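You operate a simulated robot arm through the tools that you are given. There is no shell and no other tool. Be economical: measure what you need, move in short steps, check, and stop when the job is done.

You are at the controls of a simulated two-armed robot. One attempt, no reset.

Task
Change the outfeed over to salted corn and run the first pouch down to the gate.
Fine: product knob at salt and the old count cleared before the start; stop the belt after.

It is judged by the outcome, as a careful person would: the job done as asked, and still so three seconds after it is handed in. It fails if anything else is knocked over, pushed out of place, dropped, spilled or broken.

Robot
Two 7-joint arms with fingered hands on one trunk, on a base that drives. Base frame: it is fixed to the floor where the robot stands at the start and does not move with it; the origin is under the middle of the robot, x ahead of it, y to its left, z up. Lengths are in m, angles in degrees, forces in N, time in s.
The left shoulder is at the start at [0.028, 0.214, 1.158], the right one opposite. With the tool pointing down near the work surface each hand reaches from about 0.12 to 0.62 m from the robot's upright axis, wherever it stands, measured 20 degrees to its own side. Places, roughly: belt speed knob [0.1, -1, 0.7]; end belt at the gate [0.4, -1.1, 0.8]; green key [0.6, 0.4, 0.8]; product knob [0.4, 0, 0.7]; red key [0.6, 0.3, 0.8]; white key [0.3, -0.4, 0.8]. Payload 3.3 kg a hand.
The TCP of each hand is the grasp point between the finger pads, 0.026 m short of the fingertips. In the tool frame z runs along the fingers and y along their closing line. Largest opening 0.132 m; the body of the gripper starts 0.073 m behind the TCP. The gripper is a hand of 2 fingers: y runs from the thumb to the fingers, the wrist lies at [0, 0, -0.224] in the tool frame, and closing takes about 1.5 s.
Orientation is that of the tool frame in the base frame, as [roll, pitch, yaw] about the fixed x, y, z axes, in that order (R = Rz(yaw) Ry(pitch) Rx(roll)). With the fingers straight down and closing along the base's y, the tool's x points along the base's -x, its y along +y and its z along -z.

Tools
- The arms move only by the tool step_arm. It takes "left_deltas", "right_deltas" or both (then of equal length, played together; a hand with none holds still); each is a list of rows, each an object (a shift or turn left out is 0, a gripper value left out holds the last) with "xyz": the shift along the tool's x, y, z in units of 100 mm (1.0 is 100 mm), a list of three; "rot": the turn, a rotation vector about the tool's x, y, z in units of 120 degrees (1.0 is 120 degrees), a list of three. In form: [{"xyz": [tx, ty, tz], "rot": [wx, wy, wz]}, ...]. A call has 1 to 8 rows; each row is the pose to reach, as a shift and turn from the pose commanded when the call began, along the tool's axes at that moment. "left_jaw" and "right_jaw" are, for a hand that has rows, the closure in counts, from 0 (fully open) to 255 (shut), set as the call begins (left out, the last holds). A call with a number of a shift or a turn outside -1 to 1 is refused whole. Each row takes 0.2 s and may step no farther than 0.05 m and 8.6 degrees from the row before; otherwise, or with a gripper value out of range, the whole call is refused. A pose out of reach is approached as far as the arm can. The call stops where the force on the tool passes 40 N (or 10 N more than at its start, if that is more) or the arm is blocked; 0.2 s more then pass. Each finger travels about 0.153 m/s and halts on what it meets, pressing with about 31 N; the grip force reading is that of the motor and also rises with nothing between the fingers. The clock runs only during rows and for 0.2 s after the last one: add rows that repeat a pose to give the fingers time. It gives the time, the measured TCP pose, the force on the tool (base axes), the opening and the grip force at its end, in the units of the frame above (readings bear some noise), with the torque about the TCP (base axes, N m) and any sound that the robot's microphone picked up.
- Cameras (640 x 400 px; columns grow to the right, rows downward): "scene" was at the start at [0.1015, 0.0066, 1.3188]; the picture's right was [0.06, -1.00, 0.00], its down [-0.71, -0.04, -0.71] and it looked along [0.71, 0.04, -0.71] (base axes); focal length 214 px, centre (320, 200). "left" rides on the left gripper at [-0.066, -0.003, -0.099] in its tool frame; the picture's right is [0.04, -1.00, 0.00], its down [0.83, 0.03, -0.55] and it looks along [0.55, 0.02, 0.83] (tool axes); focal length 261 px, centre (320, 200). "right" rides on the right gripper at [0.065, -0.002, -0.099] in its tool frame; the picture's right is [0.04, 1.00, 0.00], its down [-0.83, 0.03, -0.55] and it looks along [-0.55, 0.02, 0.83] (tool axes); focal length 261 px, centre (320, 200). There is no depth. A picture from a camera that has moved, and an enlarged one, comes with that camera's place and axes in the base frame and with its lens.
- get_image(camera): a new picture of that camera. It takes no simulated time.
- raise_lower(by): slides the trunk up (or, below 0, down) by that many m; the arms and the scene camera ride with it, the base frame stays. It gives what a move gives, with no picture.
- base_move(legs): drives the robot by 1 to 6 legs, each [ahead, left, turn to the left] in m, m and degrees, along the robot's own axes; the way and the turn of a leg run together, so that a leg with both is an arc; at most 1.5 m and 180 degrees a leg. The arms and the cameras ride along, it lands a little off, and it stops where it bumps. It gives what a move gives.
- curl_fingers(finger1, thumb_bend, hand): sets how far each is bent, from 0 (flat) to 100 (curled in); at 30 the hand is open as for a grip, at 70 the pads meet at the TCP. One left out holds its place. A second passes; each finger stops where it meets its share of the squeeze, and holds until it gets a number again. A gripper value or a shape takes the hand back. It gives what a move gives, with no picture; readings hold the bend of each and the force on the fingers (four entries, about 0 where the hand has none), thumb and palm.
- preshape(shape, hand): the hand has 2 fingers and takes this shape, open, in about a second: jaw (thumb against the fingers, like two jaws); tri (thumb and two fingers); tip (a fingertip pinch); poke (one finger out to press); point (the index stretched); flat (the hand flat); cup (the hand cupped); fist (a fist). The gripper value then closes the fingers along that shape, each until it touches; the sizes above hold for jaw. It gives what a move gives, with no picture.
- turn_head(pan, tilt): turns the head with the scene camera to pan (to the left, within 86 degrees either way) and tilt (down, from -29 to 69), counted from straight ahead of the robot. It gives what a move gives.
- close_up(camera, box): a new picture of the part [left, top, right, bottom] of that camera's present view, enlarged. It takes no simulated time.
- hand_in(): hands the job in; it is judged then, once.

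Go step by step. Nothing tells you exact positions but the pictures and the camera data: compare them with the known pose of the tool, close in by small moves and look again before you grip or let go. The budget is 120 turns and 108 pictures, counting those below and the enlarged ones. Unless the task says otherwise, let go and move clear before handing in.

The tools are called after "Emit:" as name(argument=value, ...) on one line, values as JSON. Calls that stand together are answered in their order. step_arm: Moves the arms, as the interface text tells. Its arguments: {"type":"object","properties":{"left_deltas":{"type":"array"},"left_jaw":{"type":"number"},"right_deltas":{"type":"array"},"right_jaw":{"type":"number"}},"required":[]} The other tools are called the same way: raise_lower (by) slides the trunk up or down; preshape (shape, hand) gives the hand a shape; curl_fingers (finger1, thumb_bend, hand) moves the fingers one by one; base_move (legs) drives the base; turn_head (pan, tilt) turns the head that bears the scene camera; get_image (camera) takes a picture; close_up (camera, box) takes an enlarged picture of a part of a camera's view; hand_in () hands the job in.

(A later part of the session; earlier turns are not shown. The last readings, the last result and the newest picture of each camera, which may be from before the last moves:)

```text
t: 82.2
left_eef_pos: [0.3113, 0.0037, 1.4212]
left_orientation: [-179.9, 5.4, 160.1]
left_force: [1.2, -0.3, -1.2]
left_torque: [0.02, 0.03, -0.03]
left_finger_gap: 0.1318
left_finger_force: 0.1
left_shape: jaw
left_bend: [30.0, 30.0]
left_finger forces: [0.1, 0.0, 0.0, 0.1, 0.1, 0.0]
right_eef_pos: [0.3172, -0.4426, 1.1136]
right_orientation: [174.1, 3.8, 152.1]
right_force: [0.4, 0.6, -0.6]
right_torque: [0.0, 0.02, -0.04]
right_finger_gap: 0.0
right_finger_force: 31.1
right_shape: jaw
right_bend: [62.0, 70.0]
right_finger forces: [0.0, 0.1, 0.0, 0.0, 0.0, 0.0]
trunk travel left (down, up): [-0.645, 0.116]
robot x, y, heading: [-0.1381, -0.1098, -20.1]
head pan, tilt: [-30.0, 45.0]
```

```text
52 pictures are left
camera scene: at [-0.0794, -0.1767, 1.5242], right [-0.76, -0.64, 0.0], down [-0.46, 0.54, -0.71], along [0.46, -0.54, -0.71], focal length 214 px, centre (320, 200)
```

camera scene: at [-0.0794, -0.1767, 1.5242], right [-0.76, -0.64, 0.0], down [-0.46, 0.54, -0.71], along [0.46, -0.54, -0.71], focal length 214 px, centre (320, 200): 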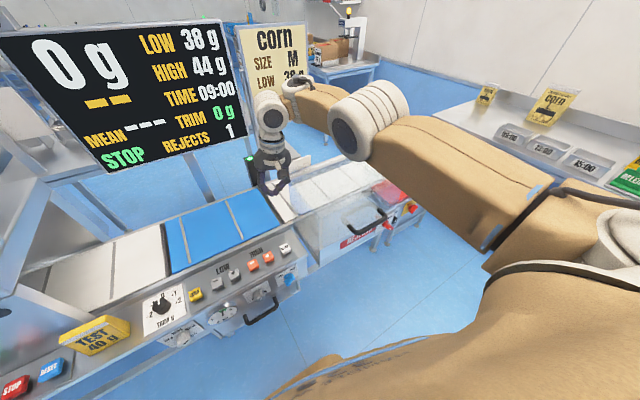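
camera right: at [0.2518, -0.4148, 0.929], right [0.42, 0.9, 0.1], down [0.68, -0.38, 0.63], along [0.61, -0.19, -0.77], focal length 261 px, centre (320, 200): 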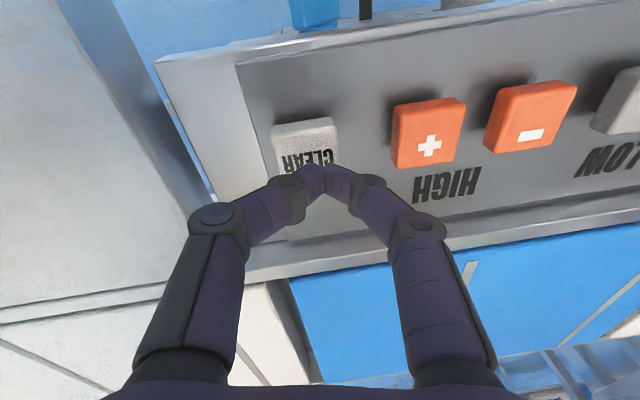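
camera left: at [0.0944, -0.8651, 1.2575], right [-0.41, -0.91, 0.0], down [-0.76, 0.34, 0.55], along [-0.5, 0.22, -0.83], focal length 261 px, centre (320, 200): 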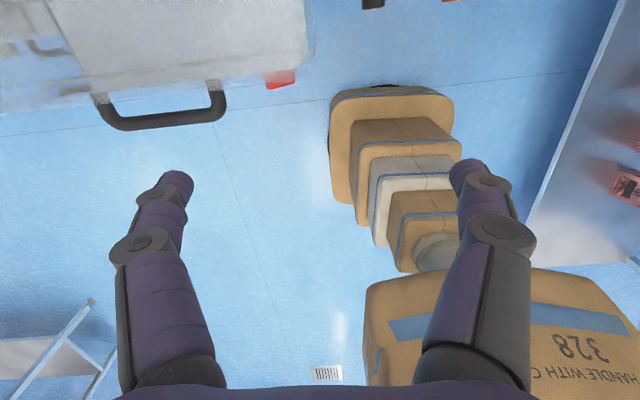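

Cover looks in place. With the trunk higher I'll descend again and check the elbow midway.

Emit:
step_arm(right_deltas=[{"xyz": [0, 0, 0.3]}, {"xyz": [0, 0, 0.6]}, {"xyz": [0, 0, 0.95]}, {"xyz": [0, 0, 0.95]}])

Emit:
step_arm(right_deltas=[{"xyz": [0.1, 0, 0.3]}, {"xyz": [0.15, 0, 0.6]}, {"xyz": [0.2, 0, 0.95]}, {"xyz": [0.2, 0, 0.95]}])

Emit:
get_image(camera="scene")

```text
t: 83.2
left_eef_pos: [0.3103, 0.0035, 1.421]
left_orientation: [-179.8, 5.4, 160.2]
left_force: [0.0, -0.8, 0.3]
left_torque: [-0.01, -0.01, -0.03]
left_finger_gap: 0.1319
left_finger_force: 0.1
left_shape: jaw
left_bend: [30.0, 30.0]
left_finger forces: [0.1, 0.0, 0.0, 0.0, 0.0, 0.0]
right_eef_pos: [0.3265, -0.436, 1.0208]
right_orientation: [174.0, 3.9, 152.2]
right_force: [0.8, 0.0, 0.0]
right_torque: [-0.01, 0.02, -0.01]
right_finger_gap: 0.0
right_finger_force: 31.0
right_shape: jaw
right_bend: [62.0, 70.0]
right_finger forces: [0.0, 0.0, 0.1, 0.0, 0.1, 0.0]
trunk travel left (down, up): [-0.645, 0.116]
robot x, y, heading: [-0.1389, -0.1128, -19.8]
head pan, tilt: [-30.0, 45.0]
```

```text
t: 84.2
left_eef_pos: [0.3104, 0.0028, 1.4202]
left_orientation: [-179.8, 5.4, 160.2]
left_force: [0.0, -0.4, 0.7]
left_torque: [0.01, 0.0, 0.0]
left_finger_gap: 0.132
left_finger_force: 0.1
left_shape: jaw
left_bend: [30.0, 30.0]
left_finger forces: [0.1, 0.0, 0.0, 0.0, 0.1, 0.0]
right_eef_pos: [0.3182, -0.4198, 0.9235]
right_orientation: [173.9, 3.8, 152.2]
right_force: [0.2, -0.6, -0.7]
right_torque: [-0.01, 0.02, 0.04]
right_finger_gap: 0.0001
right_finger_force: 30.3
right_shape: jaw
right_bend: [62.0, 70.0]
right_finger forces: [0.1, 0.0, 0.0, 0.0, 0.0, 0.0]
trunk travel left (down, up): [-0.645, 0.116]
robot x, y, heading: [-0.1417, -0.1139, -19.9]
head pan, tilt: [-30.0, 45.0]
```

```text
51 pictures are left
camera scene: at [-0.0796, -0.177, 1.5242], right [-0.77, -0.64, 0.0], down [-0.46, 0.54, -0.71], along [0.46, -0.54, -0.71], focal length 214 px, centre (320, 200)
```

scene: 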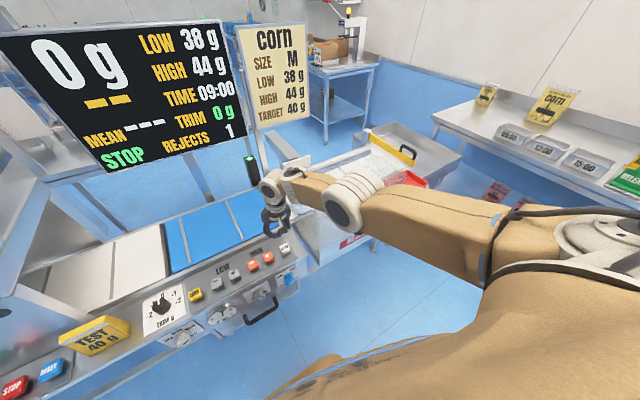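

Emit:
step_arm(right_deltas=[{"xyz": [-0.04, -0.29, 0.2]}, {"xyz": [-0.04, -0.29, 0.45]}, {"xyz": [-0.04, -0.29, 0.65]}, {"xyz": [-0.04, -0.29, 0.65]}])

Emit:
get_image(camera="right")

Emit:
get_image(camera="scene")

```text
t: 85.2
left_eef_pos: [0.3102, 0.0048, 1.4214]
left_orientation: [-179.9, 5.5, 160.1]
left_force: [-0.6, 0.1, -0.3]
left_torque: [-0.04, -0.02, -0.02]
left_finger_gap: 0.1319
left_finger_force: 0.0
left_shape: jaw
left_bend: [30.0, 30.0]
left_finger forces: [0.1, 0.1, 0.0, 0.0, 0.0, 0.0]
right_eef_pos: [0.291, -0.4531, 0.8673]
right_orientation: [174.1, 3.9, 152.2]
right_force: [0.6, -0.7, -0.2]
right_torque: [-0.05, 0.0, -0.01]
right_finger_gap: 0.0
right_finger_force: 30.7
right_shape: jaw
right_bend: [62.0, 70.0]
right_finger forces: [0.0, 0.0, 0.0, 0.1, 0.0, 0.0]
right hand out of reach, approached as far as the arm can: row 2, 3, 4
trunk travel left (down, up): [-0.645, 0.116]
robot x, y, heading: [-0.1407, -0.1114, -19.7]
head pan, tilt: [-30.0, 45.0]
```

```text
50 pictures are left
camera right: at [0.222, -0.4294, 0.9615], right [0.42, 0.9, 0.1], down [0.69, -0.39, 0.61], along [0.59, -0.19, -0.79], focal length 261 px, centre (320, 200)
```

right: 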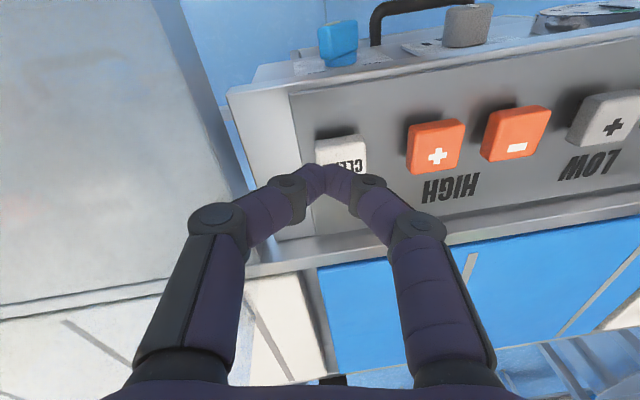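

```text
49 pictures are left
camera scene: at [-0.0794, -0.1759, 1.5242], right [-0.77, -0.64, 0.0], down [-0.46, 0.54, -0.71], along [0.46, -0.54, -0.71], focal length 214 px, centre (320, 200)
```

scene: 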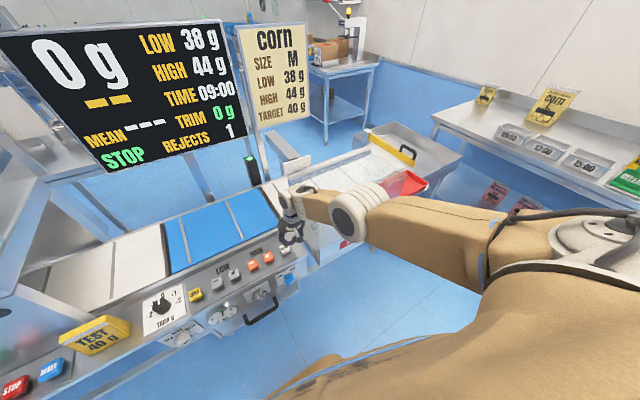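

The arm is at its reach limit; I'll drive 7 cm closer and re-aim.

Emit:
base_move(legs=[[0.07, 0, 0]])

Emit:
get_image(camera="right")

```text
t: 86.2
left_eef_pos: [0.3798, -0.0223, 1.4207]
left_orientation: [-179.9, 5.3, 160.1]
left_force: [0.6, -0.9, 0.0]
left_torque: [0.02, 0.02, -0.01]
left_finger_gap: 0.1322
left_finger_force: 0.0
left_shape: jaw
left_bend: [30.0, 30.0]
left_finger forces: [0.0, 0.0, 0.0, 0.0, 0.1, 0.1]
right_eef_pos: [0.3595, -0.4767, 0.8672]
right_orientation: [174.1, 3.7, 152.2]
right_force: [1.2, -0.1, 0.9]
right_torque: [0.05, 0.03, 0.0]
right_finger_gap: 0.0001
right_finger_force: 30.9
right_shape: jaw
right_bend: [62.0, 70.0]
right_finger forces: [0.0, 0.0, 0.0, 0.0, 0.0, 0.0]
trunk travel left (down, up): [-0.645, 0.116]
robot x, y, heading: [-0.0797, -0.1377, -19.8]
head pan, tilt: [-30.0, 45.0]
```

```text
48 pictures are left
camera right: at [0.2903, -0.4547, 0.9606], right [0.42, 0.9, 0.1], down [0.69, -0.39, 0.61], along [0.59, -0.19, -0.79], focal length 261 px, centre (320, 200)
```

right: 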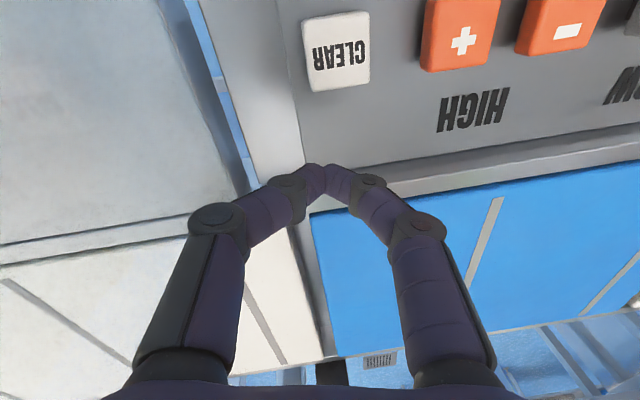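

Emit:
step_arm(right_deltas=[{"xyz": [0.2, 0.08, 0]}, {"xyz": [0.4, 0.08, 0.05]}, {"xyz": [0.53, 0.08, 0.15]}, {"xyz": [0.53, 0.08, 0.15]}])

Emit:
get_image(camera="right")

```text
t: 87.2
left_eef_pos: [0.3778, -0.0207, 1.42]
left_orientation: [-179.8, 5.4, 160.0]
left_force: [0.4, -0.3, -0.4]
left_torque: [0.03, -0.01, 0.0]
left_finger_gap: 0.132
left_finger_force: 0.0
left_shape: jaw
left_bend: [30.0, 30.0]
left_finger forces: [0.0, 0.0, 0.0, 0.1, 0.0, 0.1]
right_eef_pos: [0.316, -0.4447, 0.8484]
right_orientation: [174.0, 3.9, 152.2]
right_force: [-0.8, -0.1, 0.0]
right_torque: [0.0, -0.01, 0.0]
right_finger_gap: 0.0
right_finger_force: 31.1
right_shape: jaw
right_bend: [62.0, 70.0]
right_finger forces: [0.0, 0.0, 0.0, 0.1, 0.0, 0.1]
trunk travel left (down, up): [-0.645, 0.116]
robot x, y, heading: [-0.074, -0.1384, -20.1]
head pan, tilt: [-30.0, 45.0]
```

```text
47 pictures are left
camera right: at [0.2471, -0.422, 0.9435], right [0.42, 0.9, 0.1], down [0.69, -0.39, 0.61], along [0.59, -0.19, -0.79], focal length 261 px, centre (320, 200)
```

right: 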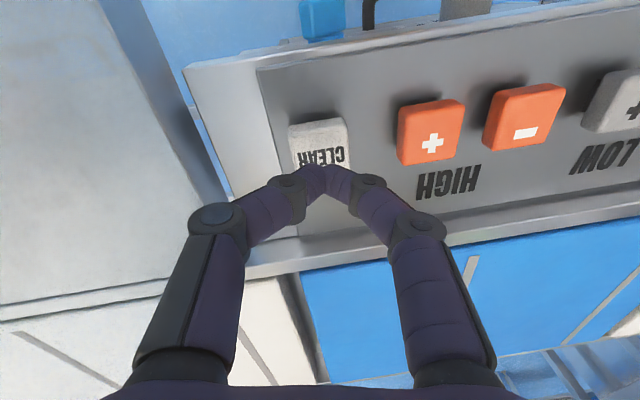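

Over the key; press down in small steps.

Emit:
step_arm(right_deltas=[{"xyz": [0, 0, 0.12]}, {"xyz": [0, 0, 0.2]}, {"xyz": [0, 0, 0.27]}, {"xyz": [0, 0, 0.33]}])

Emit:
get_image(camera="scene")

```text
t: 88.2
left_eef_pos: [0.3739, -0.0204, 1.4231]
left_orientation: [-180.0, 5.6, 159.9]
left_force: [-0.2, 0.1, 0.1]
left_torque: [-0.02, 0.03, 0.0]
left_finger_gap: 0.132
left_finger_force: 0.1
left_shape: jaw
left_bend: [30.0, 30.0]
left_finger forces: [0.0, 0.0, 0.0, 0.0, 0.0, 0.0]
right_eef_pos: [0.3199, -0.443, 0.8185]
right_orientation: [174.0, 4.2, 152.2]
right_force: [-5.4, -2.3, 22.3]
right_torque: [0.02, 0.16, 0.03]
right_finger_gap: 0.0
right_finger_force: 30.8
right_shape: jaw
right_bend: [63.0, 70.0]
right_finger forces: [0.0, 0.0, 0.0, 0.0, 0.0, 0.0]
trunk travel left (down, up): [-0.645, 0.116]
robot x, y, heading: [-0.073, -0.1361, -19.8]
head pan, tilt: [-30.0, 45.0]
heard: click
```

```text
46 pictures are left
camera scene: at [-0.0154, -0.1999, 1.5247], right [-0.77, -0.64, 0.0], down [-0.45, 0.54, -0.71], along [0.46, -0.54, -0.71], focal length 214 px, centre (320, 200)
```

scene: 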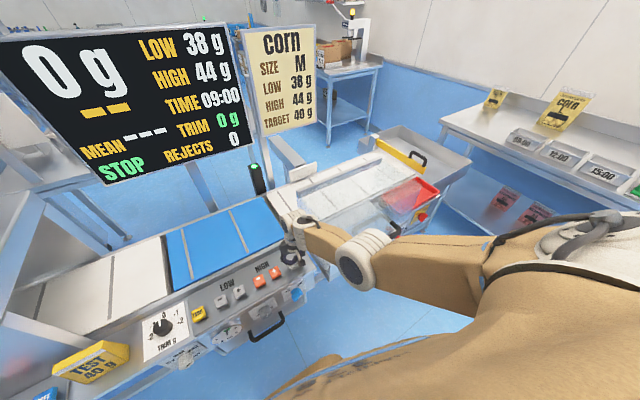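

Click heard and REJECTS now reads 0. I'll lift, back away and drive left to the START/STOP keys.

Emit:
step_arm(right_deltas=[{"xyz": [0, 0, -0.3]}, {"xyz": [0, 0, -0.6]}, {"xyz": [0, 0, -0.9]}])

Emit:
base_move(legs=[[-0.3, 0, 0], [0, 0.79, 0]])

Emit:
turn_head(pan=0, tilt=45)

Emit:
get_image(camera="scene")

```text
t: 89.0
left_eef_pos: [0.3773, -0.0205, 1.4204]
left_orientation: [-179.9, 5.4, 160.2]
left_force: [0.3, 0.4, 0.4]
left_torque: [0.0, -0.04, 0.0]
left_finger_gap: 0.132
left_finger_force: 0.0
left_shape: jaw
left_bend: [30.0, 30.0]
left_finger forces: [0.0, 0.1, 0.0, 0.0, 0.0, 0.0]
right_eef_pos: [0.3099, -0.4476, 0.9068]
right_orientation: [174.1, 3.7, 152.3]
right_force: [-0.3, -0.3, -0.6]
right_torque: [0.0, 0.06, -0.02]
right_finger_gap: 0.0
right_finger_force: 30.8
right_shape: jaw
right_bend: [63.0, 70.0]
right_finger forces: [0.1, 0.1, 0.0, 0.1, 0.0, 0.0]
trunk travel left (down, up): [-0.645, 0.116]
robot x, y, heading: [-0.0745, -0.1352, -20.2]
head pan, tilt: [-30.0, 45.0]
```

```text
t: 94.9
left_eef_pos: [0.3652, 0.8273, 1.4209]
left_orientation: [-179.8, 5.5, 160.2]
left_force: [0.0, -0.6, 0.6]
left_torque: [-0.01, 0.01, -0.03]
left_finger_gap: 0.1318
left_finger_force: 0.0
left_shape: jaw
left_bend: [30.0, 30.0]
left_finger forces: [0.0, 0.0, 0.0, 0.0, 0.1, 0.0]
right_eef_pos: [0.3003, 0.4003, 0.9085]
right_orientation: [174.1, 3.7, 152.4]
right_force: [0.0, 0.9, -0.2]
right_torque: [-0.04, 0.01, -0.02]
right_finger_gap: 0.0
right_finger_force: 31.1
right_shape: jaw
right_bend: [63.0, 70.0]
right_finger forces: [0.0, 0.0, 0.0, 0.0, 0.1, 0.0]
trunk travel left (down, up): [-0.645, 0.116]
robot x, y, heading: [-0.0852, 0.7091, -19.7]
head pan, tilt: [-30.0, 45.0]
```

```text
t: 95.8
left_eef_pos: [0.3668, 0.8274, 1.4213]
left_orientation: [-179.9, 5.4, 160.3]
left_force: [-1.2, -1.0, -0.5]
left_torque: [-0.01, 0.01, -0.01]
left_finger_gap: 0.132
left_finger_force: 0.0
left_shape: jaw
left_bend: [30.0, 30.0]
left_finger forces: [0.0, 0.1, 0.0, 0.1, 0.0, 0.0]
right_eef_pos: [0.3006, 0.4009, 0.9075]
right_orientation: [174.0, 3.8, 152.4]
right_force: [-1.4, 0.2, -0.2]
right_torque: [-0.02, 0.0, -0.04]
right_finger_gap: 0.0
right_finger_force: 30.9
right_shape: jaw
right_bend: [63.0, 70.0]
right_finger forces: [0.0, 0.0, 0.0, 0.1, 0.1, 0.0]
trunk travel left (down, up): [-0.645, 0.116]
robot x, y, heading: [-0.087, 0.7078, -19.6]
head pan, tilt: [0.0, 45.0]
```

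```text
45 pictures are left
camera scene: at [0.0004, 0.6797, 1.5242], right [-0.34, -0.94, 0.0], down [-0.67, 0.24, -0.71], along [0.67, -0.24, -0.71], focal length 214 px, centre (320, 200)
```

scene: 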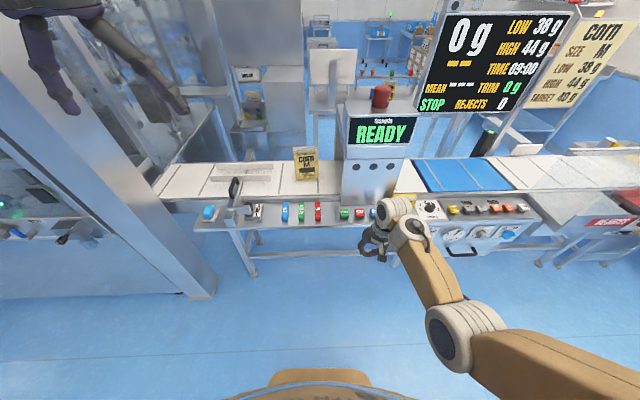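

Emit:
close_up(camera="scene", box=[270, 130, 430, 230])

```text
4.00 times, centred on (350, 180) of scene
camera zoom: at [0.0004, 0.6797, 1.5242], right [-0.34, -0.94, 0.0], down [-0.67, 0.24, -0.71], along [0.67, -0.24, -0.71], focal length 858 px, centre (200, 280)
```

zoom: 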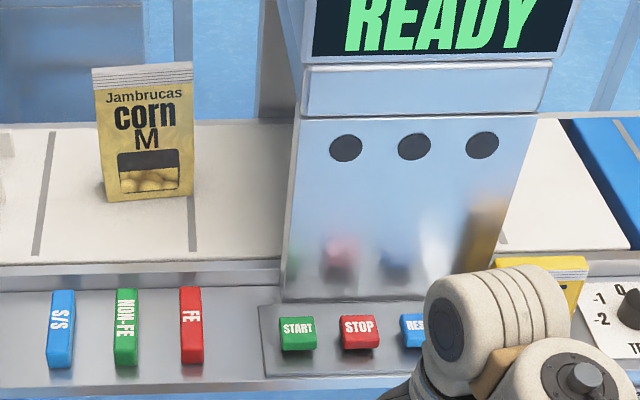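

START is about (0.571, 0.357, 0.80) and STOP (0.552, 0.290, 0.80). I'll drive the hand toward START, stopping short to check.

Emit:
base_move(legs=[[0.21, 0.046, 0]])

Emit:
get_image(camera="right")

Emit:
get_image(camera="scene")

```text
t: 97.5
left_eef_pos: [0.5844, 0.7995, 1.4199]
left_orientation: [-179.9, 5.4, 160.3]
left_force: [0.7, 0.8, -1.1]
left_torque: [0.02, 0.04, -0.01]
left_finger_gap: 0.1317
left_finger_force: 0.0
left_shape: jaw
left_bend: [30.0, 30.0]
left_finger forces: [0.0, 0.0, 0.0, 0.0, 0.0, 0.0]
right_eef_pos: [0.5203, 0.3719, 0.9064]
right_orientation: [174.0, 3.9, 152.5]
right_force: [1.5, -0.7, 0.3]
right_torque: [0.01, 0.03, -0.01]
right_finger_gap: 0.0
right_finger_force: 30.7
right_shape: jaw
right_bend: [63.0, 70.0]
right_finger forces: [0.1, 0.0, 0.0, 0.0, 0.0, 0.0]
trunk travel left (down, up): [-0.645, 0.116]
robot x, y, heading: [0.1348, 0.6791, -19.6]
head pan, tilt: [0.0, 45.0]
```

```text
43 pictures are left
camera right: at [0.4505, 0.3943, 1.0012], right [0.42, 0.9, 0.1], down [0.69, -0.39, 0.61], along [0.59, -0.18, -0.79], focal length 261 px, centre (320, 200)
```

right: 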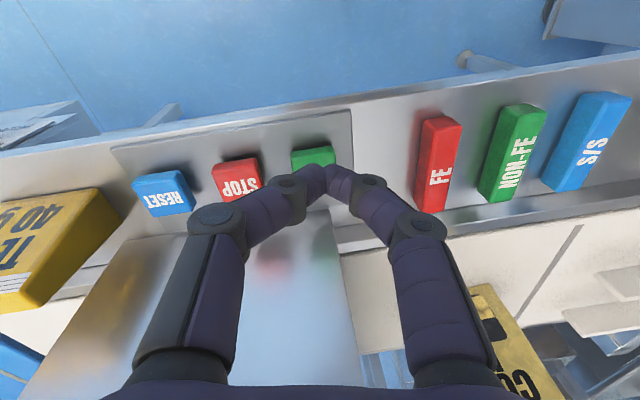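

```text
42 pictures are left
camera scene: at [0.2196, 0.6509, 1.5241], right [-0.33, -0.94, 0.0], down [-0.67, 0.24, -0.71], along [0.67, -0.24, -0.71], focal length 214 px, centre (320, 200)
```

scene: 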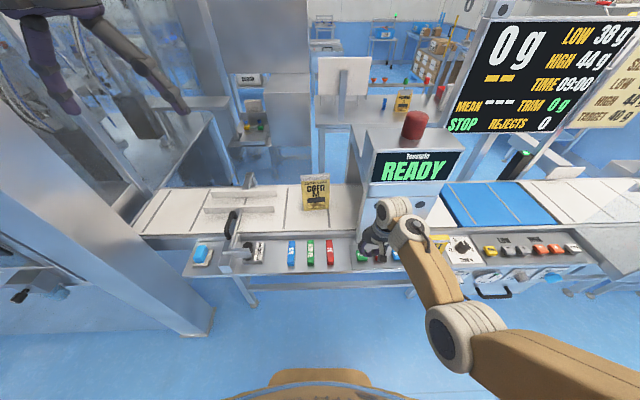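

Key START seen at about (0.558, 0.361). Hover over it, check, then press.

Emit:
step_arm(right_deltas=[{"xyz": [-0.17, 0, 0.15]}, {"xyz": [-0.33, -0.03, 0.35]}, {"xyz": [-0.33, -0.03, 0.55]}, {"xyz": [-0.33, -0.03, 0.55]}])

Emit:
get_image(camera="right")

```text
t: 98.5
left_eef_pos: [0.5844, 0.7984, 1.4209]
left_orientation: [-179.9, 5.3, 160.4]
left_force: [-0.5, 0.7, 0.7]
left_torque: [-0.03, 0.01, -0.01]
left_finger_gap: 0.1317
left_finger_force: 0.1
left_shape: jaw
left_bend: [30.0, 30.0]
left_finger forces: [0.0, 0.0, 0.1, 0.1, 0.1, 0.0]
right_eef_pos: [0.5534, 0.3584, 0.8554]
right_orientation: [174.1, 3.8, 152.5]
right_force: [0.0, -0.4, -0.2]
right_torque: [0.0, 0.02, -0.01]
right_finger_gap: 0.0
right_finger_force: 30.7
right_shape: jaw
right_bend: [63.0, 70.0]
right_finger forces: [0.0, 0.0, 0.0, 0.0, 0.0, 0.1]
trunk travel left (down, up): [-0.645, 0.116]
robot x, y, heading: [0.1335, 0.6815, -19.7]
head pan, tilt: [0.0, 45.0]
```

```text
41 pictures are left
camera right: at [0.4831, 0.3806, 0.9489], right [0.42, 0.9, 0.1], down [0.69, -0.39, 0.61], along [0.59, -0.18, -0.79], focal length 261 px, centre (320, 200)
```

right: 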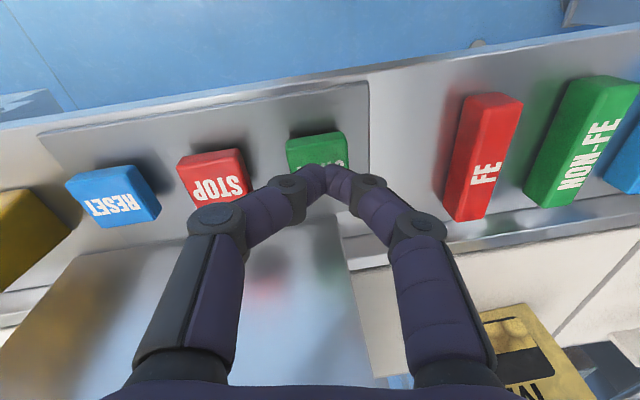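

Emit:
step_arm(right_deltas=[{"xyz": [-0.01, 0, 0.15]}, {"xyz": [-0.01, 0, 0.25]}, {"xyz": [-0.01, 0, 0.33]}, {"xyz": [-0.01, 0, 0.39]}])

Emit:
get_image(camera="scene")

```text
t: 99.5
left_eef_pos: [0.5828, 0.7984, 1.4213]
left_orientation: [-179.9, 5.5, 160.3]
left_force: [-0.1, -0.1, 0.4]
left_torque: [0.0, -0.02, 0.02]
left_finger_gap: 0.1319
left_finger_force: 0.1
left_shape: jaw
left_bend: [30.0, 30.0]
left_finger forces: [0.1, 0.0, 0.0, 0.1, 0.1, 0.0]
right_eef_pos: [0.546, 0.3612, 0.8287]
right_orientation: [174.0, 3.9, 152.6]
right_force: [-0.7, 0.3, -0.3]
right_torque: [-0.07, 0.04, 0.01]
right_finger_gap: 0.0
right_finger_force: 30.9
right_shape: jaw
right_bend: [63.0, 70.0]
right_finger forces: [0.0, 0.1, 0.0, 0.1, 0.0, 0.1]
right hand out of reach, approached as far as the arm can: row 2, 3, 4
trunk travel left (down, up): [-0.645, 0.116]
robot x, y, heading: [0.1359, 0.6818, -19.6]
head pan, tilt: [0.0, 45.0]
```

```text
40 pictures are left
camera scene: at [0.2184, 0.6512, 1.5242], right [-0.33, -0.94, 0.0], down [-0.67, 0.24, -0.71], along [0.67, -0.24, -0.71], focal length 214 px, centre (320, 200)
```

scene: 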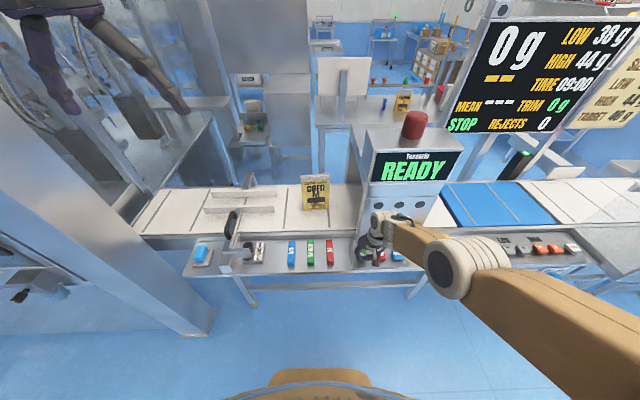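

Out of reach by a few mm. I'll lift, lower the trunk 8 cm and redo it.

Emit:
step_arm(right_deltas=[{"xyz": [-0.05, 0, -0.3]}, {"xyz": [-0.08, 0, -0.6]}, {"xyz": [-0.08, 0, -1.0]}, {"xyz": [-0.08, 0, -1.0]}])

Emit:
raise_lower(by=-0.075)

Emit:
get_image(camera="right")

```text
t: 100.5
left_eef_pos: [0.5838, 0.8004, 1.4205]
left_orientation: [-179.8, 5.4, 160.4]
left_force: [-1.0, -0.1, 0.2]
left_torque: [0.01, 0.03, -0.04]
left_finger_gap: 0.132
left_finger_force: 0.1
left_shape: jaw
left_bend: [30.0, 30.0]
left_finger forces: [0.0, 0.1, 0.0, 0.0, 0.0, 0.0]
right_eef_pos: [0.541, 0.3505, 0.9277]
right_orientation: [174.3, 3.8, 152.4]
right_force: [0.2, 0.1, -0.1]
right_torque: [0.02, 0.02, 0.01]
right_finger_gap: 0.0001
right_finger_force: 30.6
right_shape: jaw
right_bend: [63.0, 70.0]
right_finger forces: [0.0, 0.1, 0.0, 0.0, 0.0, 0.0]
trunk travel left (down, up): [-0.645, 0.116]
robot x, y, heading: [0.1337, 0.6792, -19.4]
head pan, tilt: [0.0, 45.0]
```

```text
t: 101.6
left_eef_pos: [0.5822, 0.7993, 1.3459]
left_orientation: [-179.9, 5.4, 160.5]
left_force: [-0.1, 0.4, -0.7]
left_torque: [-0.02, -0.01, -0.01]
left_finger_gap: 0.1317
left_finger_force: 0.1
left_shape: jaw
left_bend: [30.0, 30.0]
left_finger forces: [0.0, 0.0, 0.0, 0.1, 0.1, 0.0]
right_eef_pos: [0.5415, 0.3514, 0.8538]
right_orientation: [174.0, 3.9, 152.6]
right_force: [0.1, 0.2, 0.5]
right_torque: [0.01, 0.01, -0.02]
right_finger_gap: 0.0001
right_finger_force: 30.9
right_shape: jaw
right_bend: [63.0, 70.0]
right_finger forces: [0.0, 0.1, 0.0, 0.0, 0.0, 0.0]
trunk travel left (down, up): [-0.57, 0.191]
robot x, y, heading: [0.1344, 0.677, -19.5]
head pan, tilt: [0.0, 45.0]
```

```text
39 pictures are left
camera right: at [0.4731, 0.373, 0.9481], right [0.42, 0.9, 0.1], down [0.69, -0.39, 0.61], along [0.59, -0.18, -0.79], focal length 261 px, centre (320, 200)
```

right: 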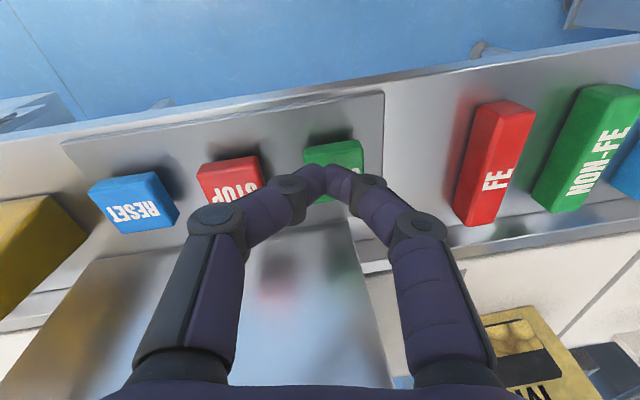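

Emit:
step_arm(right_deltas=[{"xyz": [-0.08, 0.09, 0.1]}, {"xyz": [-0.08, 0.09, 0.22]}, {"xyz": [-0.08, 0.09, 0.3]}, {"xyz": [-0.08, 0.09, 0.37]}])

Emit:
get_image(camera="scene")

```text
t: 102.6
left_eef_pos: [0.5816, 0.7997, 1.3463]
left_orientation: [-179.9, 5.5, 160.4]
left_force: [-0.3, 0.0, 0.1]
left_torque: [0.0, -0.01, -0.01]
left_finger_gap: 0.132
left_finger_force: 0.0
left_shape: jaw
left_bend: [30.0, 30.0]
left_finger forces: [0.1, 0.1, 0.0, 0.0, 0.0, 0.1]
right_eef_pos: [0.5571, 0.3569, 0.8185]
right_orientation: [174.0, 4.0, 152.6]
right_force: [0.0, -1.3, 11.8]
right_torque: [0.02, 0.05, -0.02]
right_finger_gap: 0.0
right_finger_force: 30.9
right_shape: jaw
right_bend: [63.0, 70.0]
right_finger forces: [0.1, 0.0, 0.0, 0.0, 0.1, 0.1]
trunk travel left (down, up): [-0.57, 0.191]
robot x, y, heading: [0.1326, 0.6757, -19.7]
head pan, tilt: [0.0, 45.0]
heard: click
```

```text
38 pictures are left
camera scene: at [0.2185, 0.6508, 1.4495], right [-0.33, -0.94, 0.0], down [-0.67, 0.24, -0.71], along [0.67, -0.24, -0.71], focal length 214 px, centre (320, 200)
```

scene: 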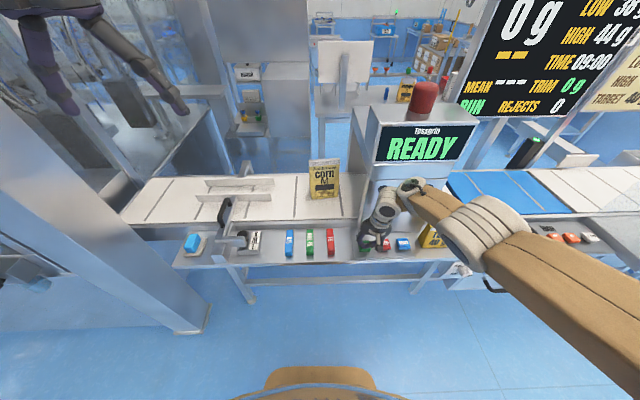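

The board says RUN. I'll lift and shift the hand over to STOP, turning the head to watch the pouch travel.

Emit:
step_arm(right_deltas=[{"xyz": [0, 0, -0.25]}, {"xyz": [0, 0, -0.46]}, {"xyz": [-0.1, -0.29, -0.46]}, {"xyz": [-0.2, -0.58, -0.46]}, {"xyz": [-0.2, -0.58, -0.46]}])

Emit:
turn_head(pan=-25, tilt=30)

Emit:
get_image(camera="scene")

Emit:
get_image(camera="right")

```text
t: 103.8
left_eef_pos: [0.5824, 0.8, 1.3472]
left_orientation: [-179.9, 5.4, 160.4]
left_force: [0.2, -0.3, -0.2]
left_torque: [-0.02, 0.0, 0.0]
left_finger_gap: 0.1318
left_finger_force: 0.0
left_shape: jaw
left_bend: [30.0, 30.0]
left_finger forces: [0.0, 0.1, 0.0, 0.0, 0.1, 0.0]
right_eef_pos: [0.5427, 0.2951, 0.8593]
right_orientation: [174.2, 3.8, 152.6]
right_force: [-0.3, 0.2, -0.7]
right_torque: [0.0, 0.02, -0.01]
right_finger_gap: 0.0
right_finger_force: 30.7
right_shape: jaw
right_bend: [63.0, 70.0]
right_finger forces: [0.0, 0.1, 0.0, 0.1, 0.0, 0.0]
trunk travel left (down, up): [-0.57, 0.191]
robot x, y, heading: [0.1339, 0.6761, -19.4]
head pan, tilt: [0.0, 45.0]
```

```text
t: 104.7
left_eef_pos: [0.5835, 0.7996, 1.345]
left_orientation: [-180.0, 5.4, 160.4]
left_force: [0.2, 0.2, 0.3]
left_torque: [0.0, 0.0, 0.01]
left_finger_gap: 0.132
left_finger_force: 0.0
left_shape: jaw
left_bend: [30.0, 30.0]
left_finger forces: [0.1, 0.1, 0.1, 0.1, 0.0, 0.1]
right_eef_pos: [0.5428, 0.2952, 0.8592]
right_orientation: [174.0, 3.8, 152.5]
right_force: [0.4, -0.2, 0.5]
right_torque: [0.0, 0.02, 0.02]
right_finger_gap: 0.0
right_finger_force: 30.8
right_shape: jaw
right_bend: [63.0, 70.0]
right_finger forces: [0.0, 0.0, 0.0, 0.0, 0.0, 0.0]
trunk travel left (down, up): [-0.57, 0.191]
robot x, y, heading: [0.129, 0.682, -19.4]
head pan, tilt: [-25.0, 30.0]
```

```text
37 pictures are left
camera scene: at [0.2081, 0.6143, 1.4717], right [-0.7, -0.71, 0.0], down [-0.36, 0.35, -0.87], along [0.62, -0.61, -0.5], focal length 214 px, centre (320, 200)
```

scene: 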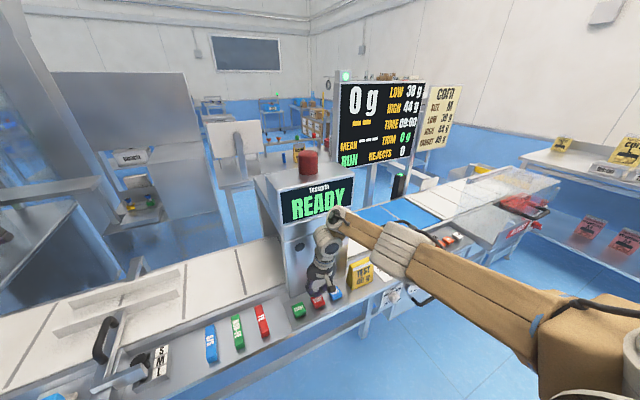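

```text
36 pictures are left
camera right: at [0.4733, 0.3167, 0.9532], right [0.42, 0.9, 0.1], down [0.69, -0.39, 0.61], along [0.59, -0.18, -0.79], focal length 261 px, centre (320, 200)
```

right: 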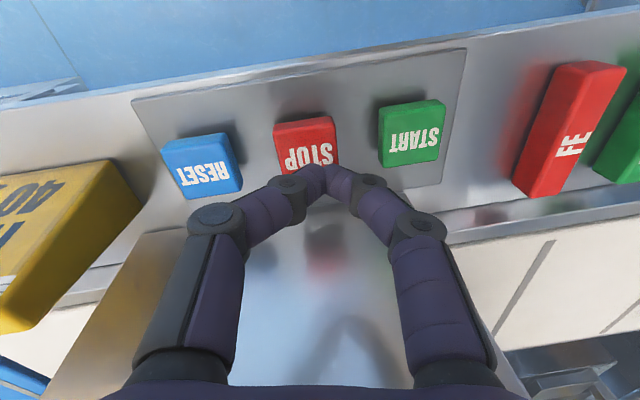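

The pouch is in the detector; the fingertips hover over STOP. I'll wait and watch.

Emit:
step_arm(right_deltas=[{"xyz": [0.03, -0.1, 0]}, {"xyz": [0.03, -0.1, 0]}, {"xyz": [0.03, -0.1, 0]}, {"xyz": [0.03, -0.1, 0]}, {"xyz": [0.03, -0.1, 0]}])

Emit:
turn_head(pan=-45, tilt=25)

Emit:
get_image(camera="scene")

```text
t: 105.9
left_eef_pos: [0.5839, 0.7998, 1.3455]
left_orientation: [-179.9, 5.3, 160.4]
left_force: [-0.3, 0.3, -0.5]
left_torque: [0.03, -0.01, -0.01]
left_finger_gap: 0.132
left_finger_force: 0.1
left_shape: jaw
left_bend: [30.0, 30.0]
left_finger forces: [0.0, 0.0, 0.0, 0.0, 0.1, 0.0]
right_eef_pos: [0.5367, 0.2864, 0.8576]
right_orientation: [174.0, 3.9, 152.5]
right_force: [0.2, 0.1, 0.2]
right_torque: [-0.02, -0.01, 0.0]
right_finger_gap: 0.0
right_finger_force: 30.9
right_shape: jaw
right_bend: [63.0, 70.0]
right_finger forces: [0.1, 0.1, 0.1, 0.0, 0.0, 0.0]
trunk travel left (down, up): [-0.57, 0.191]
robot x, y, heading: [0.1334, 0.6812, -19.6]
head pan, tilt: [-25.0, 30.0]
```

```text
t: 106.7
left_eef_pos: [0.5831, 0.7992, 1.3457]
left_orientation: [-179.9, 5.4, 160.4]
left_force: [-1.1, 0.0, 0.7]
left_torque: [0.0, -0.01, 0.02]
left_finger_gap: 0.1319
left_finger_force: 0.0
left_shape: jaw
left_bend: [30.0, 30.0]
left_finger forces: [0.0, 0.0, 0.0, 0.1, 0.1, 0.0]
right_eef_pos: [0.5369, 0.2874, 0.8579]
right_orientation: [174.0, 3.8, 152.5]
right_force: [0.2, -0.1, -0.3]
right_torque: [0.01, -0.01, -0.02]
right_finger_gap: 0.0002
right_finger_force: 31.1
right_shape: jaw
right_bend: [63.0, 70.0]
right_finger forces: [0.0, 0.1, 0.1, 0.0, 0.0, 0.0]
trunk travel left (down, up): [-0.57, 0.191]
robot x, y, heading: [0.1367, 0.6789, -19.4]
head pan, tilt: [-45.0, 25.0]
```

```text
35 pictures are left
camera scene: at [0.1833, 0.5945, 1.4797], right [-0.9, -0.43, 0.0], down [-0.18, 0.38, -0.91], along [0.39, -0.82, -0.42], focal length 214 px, centre (320, 200)
```

scene: 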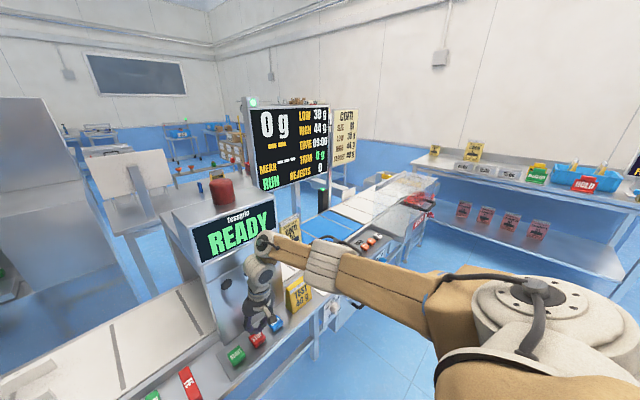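

The pouch is through the detector; keep waiting.

Emit:
step_arm(right_deltas=[{}, {}, {}, {}, {}, {}, {}, {}])

Emit:
close_up(camera="scene", box=[230, 80, 470, 270])

Emit:
step_arm(right_deltas=[{}, {}, {}, {}, {}, {}, {}, {}])

Emit:
close_up(camera="scene", box=[230, 80, 470, 270])

```text
t: 108.5
left_eef_pos: [0.5841, 0.7991, 1.3464]
left_orientation: [-180.0, 5.4, 160.4]
left_force: [0.1, 0.0, -0.1]
left_torque: [-0.02, -0.02, -0.02]
left_finger_gap: 0.1317
left_finger_force: 0.1
left_shape: jaw
left_bend: [30.0, 30.0]
left_finger forces: [0.1, 0.0, 0.0, 0.0, 0.0, 0.0]
right_eef_pos: [0.5351, 0.2867, 0.857]
right_orientation: [174.0, 3.7, 152.5]
right_force: [-0.8, -0.3, 0.7]
right_torque: [0.0, 0.01, 0.03]
right_finger_gap: 0.0
right_finger_force: 31.1
right_shape: jaw
right_bend: [63.0, 70.0]
right_finger forces: [0.0, 0.0, 0.1, 0.1, 0.0, 0.0]
trunk travel left (down, up): [-0.57, 0.191]
robot x, y, heading: [0.132, 0.6787, -19.2]
head pan, tilt: [-45.0, 25.0]
```

```text
2.11 times, centred on (350, 175) of scene
camera zoom: at [0.1832, 0.5944, 1.4798], right [-0.9, -0.43, 0.0], down [-0.18, 0.38, -0.91], along [0.39, -0.82, -0.42], focal length 452 px, centre (257, 253)
```

zoom: 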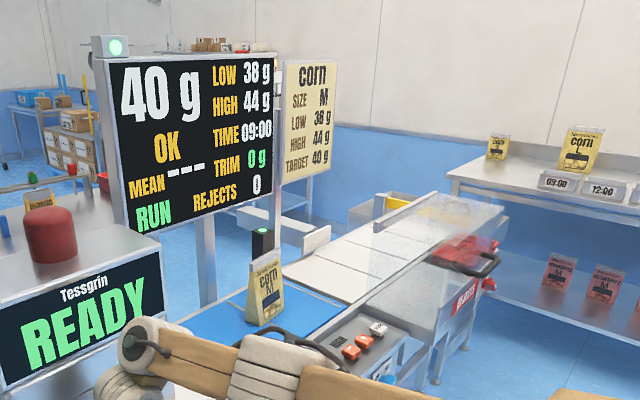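

```text
t: 110.3
left_eef_pos: [0.5829, 0.7999, 1.3462]
left_orientation: [-179.9, 5.4, 160.4]
left_force: [-0.1, 0.1, -0.9]
left_torque: [0.02, 0.0, 0.01]
left_finger_gap: 0.1319
left_finger_force: 0.0
left_shape: jaw
left_bend: [30.0, 30.0]
left_finger forces: [0.0, 0.0, 0.0, 0.0, 0.0, 0.0]
right_eef_pos: [0.5368, 0.2865, 0.8571]
right_orientation: [173.9, 3.9, 152.5]
right_force: [-0.7, 0.1, 0.0]
right_torque: [0.04, 0.01, -0.02]
right_finger_gap: 0.0002
right_finger_force: 31.4
right_shape: jaw
right_bend: [63.0, 70.0]
right_finger forces: [0.0, 0.0, 0.0, 0.0, 0.0, 0.0]
trunk travel left (down, up): [-0.57, 0.191]
robot x, y, heading: [0.1312, 0.6808, -19.5]
head pan, tilt: [-45.0, 25.0]
```

```text
2.11 times, centred on (350, 175) of scene
camera zoom: at [0.1832, 0.5944, 1.4798], right [-0.9, -0.43, 0.0], down [-0.18, 0.38, -0.91], along [0.39, -0.82, -0.42], focal length 452 px, centre (257, 253)
```

zoom: 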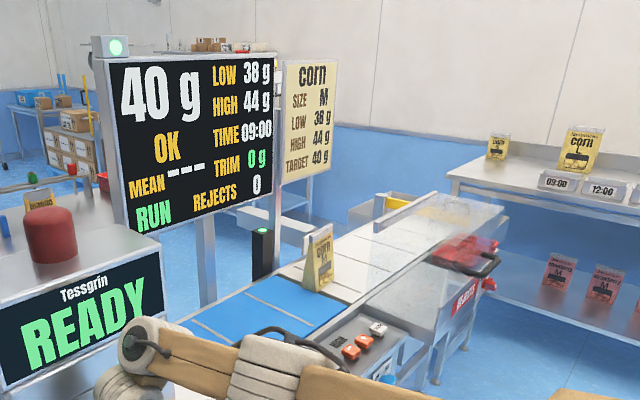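

Weighed 40 g OK, moving on toward the gate.

Emit:
step_arm(right_deltas=[{}, {}, {}, {}, {}, {}, {}, {}])

Emit:
step_arm(right_deltas=[{}, {}, {}, {}, {}, {}, {}, {}])

Emit:
close_up(camera="scene", box=[310, 120, 470, 240])

```text
t: 112.1
left_eef_pos: [0.584, 0.7983, 1.3463]
left_orientation: [-179.9, 5.3, 160.4]
left_force: [-1.4, 0.0, 0.0]
left_torque: [0.01, 0.01, -0.01]
left_finger_gap: 0.1319
left_finger_force: 0.0
left_shape: jaw
left_bend: [30.0, 30.0]
left_finger forces: [0.0, 0.0, 0.0, 0.1, 0.1, 0.1]
right_eef_pos: [0.5358, 0.2869, 0.8572]
right_orientation: [174.0, 3.7, 152.5]
right_force: [0.3, -0.3, -0.4]
right_torque: [-0.01, -0.04, 0.03]
right_finger_gap: 0.0003
right_finger_force: 31.3
right_shape: jaw
right_bend: [63.0, 70.0]
right_finger forces: [0.1, 0.0, 0.0, 0.0, 0.0, 0.0]
trunk travel left (down, up): [-0.57, 0.191]
robot x, y, heading: [0.133, 0.6822, -19.4]
head pan, tilt: [-45.0, 25.0]
```

```text
t: 113.9
left_eef_pos: [0.583, 0.7991, 1.3448]
left_orientation: [-179.9, 5.4, 160.3]
left_force: [0.2, 0.6, 0.4]
left_torque: [-0.02, 0.01, 0.0]
left_finger_gap: 0.1318
left_finger_force: 0.0
left_shape: jaw
left_bend: [30.0, 30.0]
left_finger forces: [0.1, 0.0, 0.0, 0.0, 0.1, 0.1]
right_eef_pos: [0.5349, 0.2877, 0.8579]
right_orientation: [173.9, 3.8, 152.5]
right_force: [0.0, -0.4, 0.8]
right_torque: [0.04, 0.04, 0.0]
right_finger_gap: 0.0
right_finger_force: 31.1
right_shape: jaw
right_bend: [63.0, 70.0]
right_finger forces: [0.0, 0.1, 0.0, 0.1, 0.0, 0.0]
trunk travel left (down, up): [-0.57, 0.191]
robot x, y, heading: [0.1345, 0.6824, -19.5]
head pan, tilt: [-45.0, 25.0]
```

```text
3.33 times, centred on (390, 180) of scene
camera zoom: at [0.1832, 0.5944, 1.4798], right [-0.9, -0.43, 0.0], down [-0.18, 0.38, -0.91], along [0.39, -0.82, -0.42], focal length 715 px, centre (87, 267)
```

zoom: 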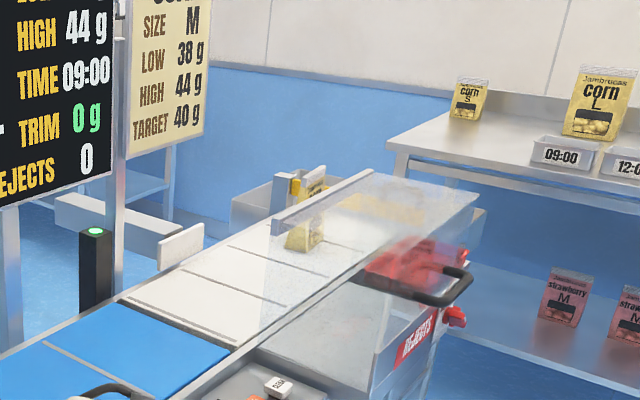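

Emit:
step_arm(right_deltas=[{}, {}, {}, {}, {}, {}, {}, {}])

Emit:
close_up(camera="scene", box=[310, 120, 470, 240])

Emit:
step_arm(right_deltas=[{}, {}, {}, {}, {}])

Emit:
close_up(camera="scene", box=[310, 120, 470, 240])

```text
t: 115.7
left_eef_pos: [0.5849, 0.8001, 1.3456]
left_orientation: [-179.9, 5.4, 160.4]
left_force: [-0.2, 0.4, 0.3]
left_torque: [0.01, 0.02, 0.01]
left_finger_gap: 0.1319
left_finger_force: 0.1
left_shape: jaw
left_bend: [30.0, 30.0]
left_finger forces: [0.1, 0.0, 0.0, 0.0, 0.0, 0.0]
right_eef_pos: [0.5366, 0.2874, 0.8574]
right_orientation: [174.0, 3.8, 152.5]
right_force: [-0.2, 0.4, -0.2]
right_torque: [0.0, 0.01, -0.02]
right_finger_gap: 0.0003
right_finger_force: 30.9
right_shape: jaw
right_bend: [63.0, 70.0]
right_finger forces: [0.0, 0.0, 0.0, 0.0, 0.0, 0.0]
trunk travel left (down, up): [-0.57, 0.191]
robot x, y, heading: [0.1379, 0.6795, -19.7]
head pan, tilt: [-45.0, 25.0]
```

```text
3.33 times, centred on (390, 180) of scene
camera zoom: at [0.1832, 0.5944, 1.4798], right [-0.9, -0.43, 0.0], down [-0.18, 0.38, -0.91], along [0.39, -0.82, -0.42], focal length 715 px, centre (87, 267)
```

zoom: 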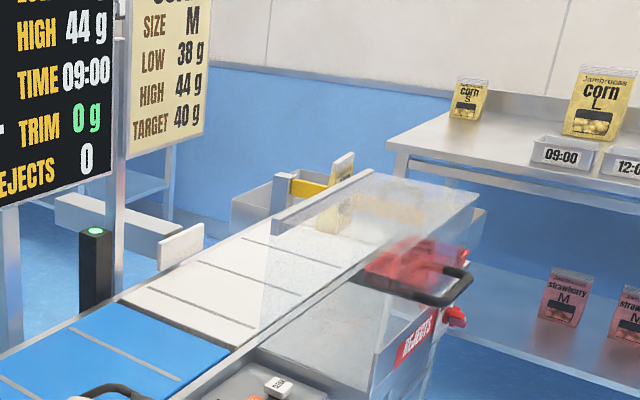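

```text
t: 116.9
left_eef_pos: [0.5827, 0.7995, 1.3457]
left_orientation: [-179.9, 5.5, 160.3]
left_force: [0.0, -0.1, 0.2]
left_torque: [0.02, -0.01, 0.01]
left_finger_gap: 0.1319
left_finger_force: 0.2
left_shape: jaw
left_bend: [30.0, 30.0]
left_finger forces: [0.0, 0.0, 0.0, 0.0, 0.2, 0.0]
right_eef_pos: [0.536, 0.2868, 0.8568]
right_orientation: [174.1, 3.8, 152.5]
right_force: [0.1, 0.0, -0.5]
right_torque: [-0.01, -0.03, 0.0]
right_finger_gap: 0.0
right_finger_force: 31.1
right_shape: jaw
right_bend: [63.0, 70.0]
right_finger forces: [0.0, 0.1, 0.0, 0.0, 0.0, 0.1]
trunk travel left (down, up): [-0.57, 0.191]
robot x, y, heading: [0.1355, 0.6774, -19.3]
head pan, tilt: [-45.0, 25.0]
```

```text
3.33 times, centred on (390, 180) of scene
camera zoom: at [0.1832, 0.5944, 1.4798], right [-0.9, -0.43, 0.0], down [-0.18, 0.38, -0.91], along [0.39, -0.82, -0.42], focal length 715 px, centre (87, 267)
```

zoom: 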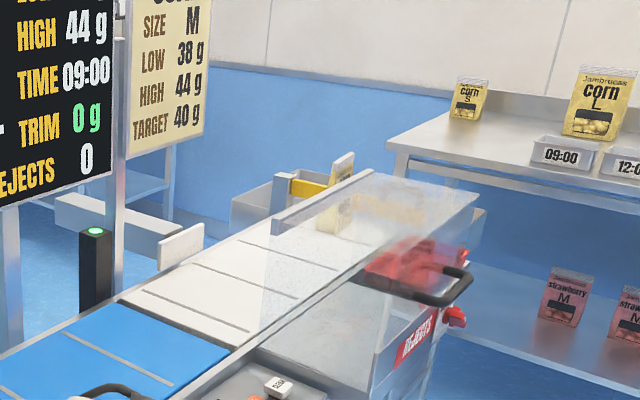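

The pouch stands at the gate, unmoved between the last two pictures. Press STOP now.

Emit:
step_arm(right_deltas=[{"xyz": [-0.02, 0.02, 0.15]}, {"xyz": [-0.02, 0.02, 0.26]}, {"xyz": [-0.02, 0.02, 0.33]}, {"xyz": [-0.02, 0.02, 0.4]}])

Emit:
get_image(camera="scene")

```text
t: 117.9
left_eef_pos: [0.5823, 0.8003, 1.3457]
left_orientation: [-179.8, 5.5, 160.4]
left_force: [-0.1, 0.2, -0.6]
left_torque: [0.0, -0.03, 0.05]
left_finger_gap: 0.1319
left_finger_force: 0.0
left_shape: jaw
left_bend: [30.0, 30.0]
left_finger forces: [0.0, 0.0, 0.1, 0.1, 0.0, 0.0]
right_eef_pos: [0.5438, 0.2892, 0.8205]
right_orientation: [174.0, 4.0, 152.6]
right_force: [-0.2, -1.5, 9.7]
right_torque: [-0.02, 0.01, -0.01]
right_finger_gap: 0.0001
right_finger_force: 30.6
right_shape: jaw
right_bend: [63.0, 70.0]
right_finger forces: [0.2, 0.1, 0.1, 0.0, 0.1, 0.1]
trunk travel left (down, up): [-0.57, 0.191]
robot x, y, heading: [0.1325, 0.6777, -19.2]
head pan, tilt: [-45.0, 25.0]
heard: click
```

```text
29 pictures are left
camera scene: at [0.1817, 0.5951, 1.48], right [-0.9, -0.43, 0.0], down [-0.18, 0.38, -0.91], along [0.39, -0.82, -0.42], focal length 214 px, centre (320, 200)
```

scene: 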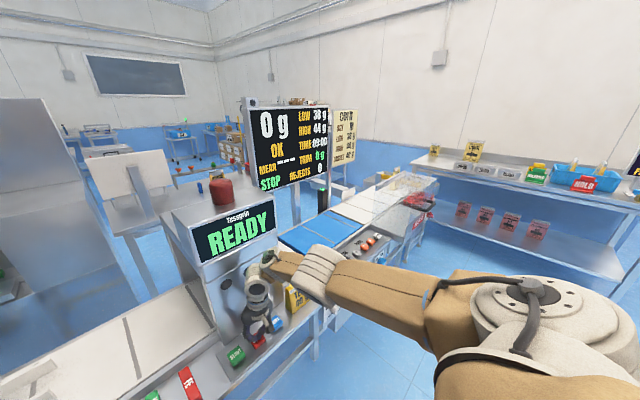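

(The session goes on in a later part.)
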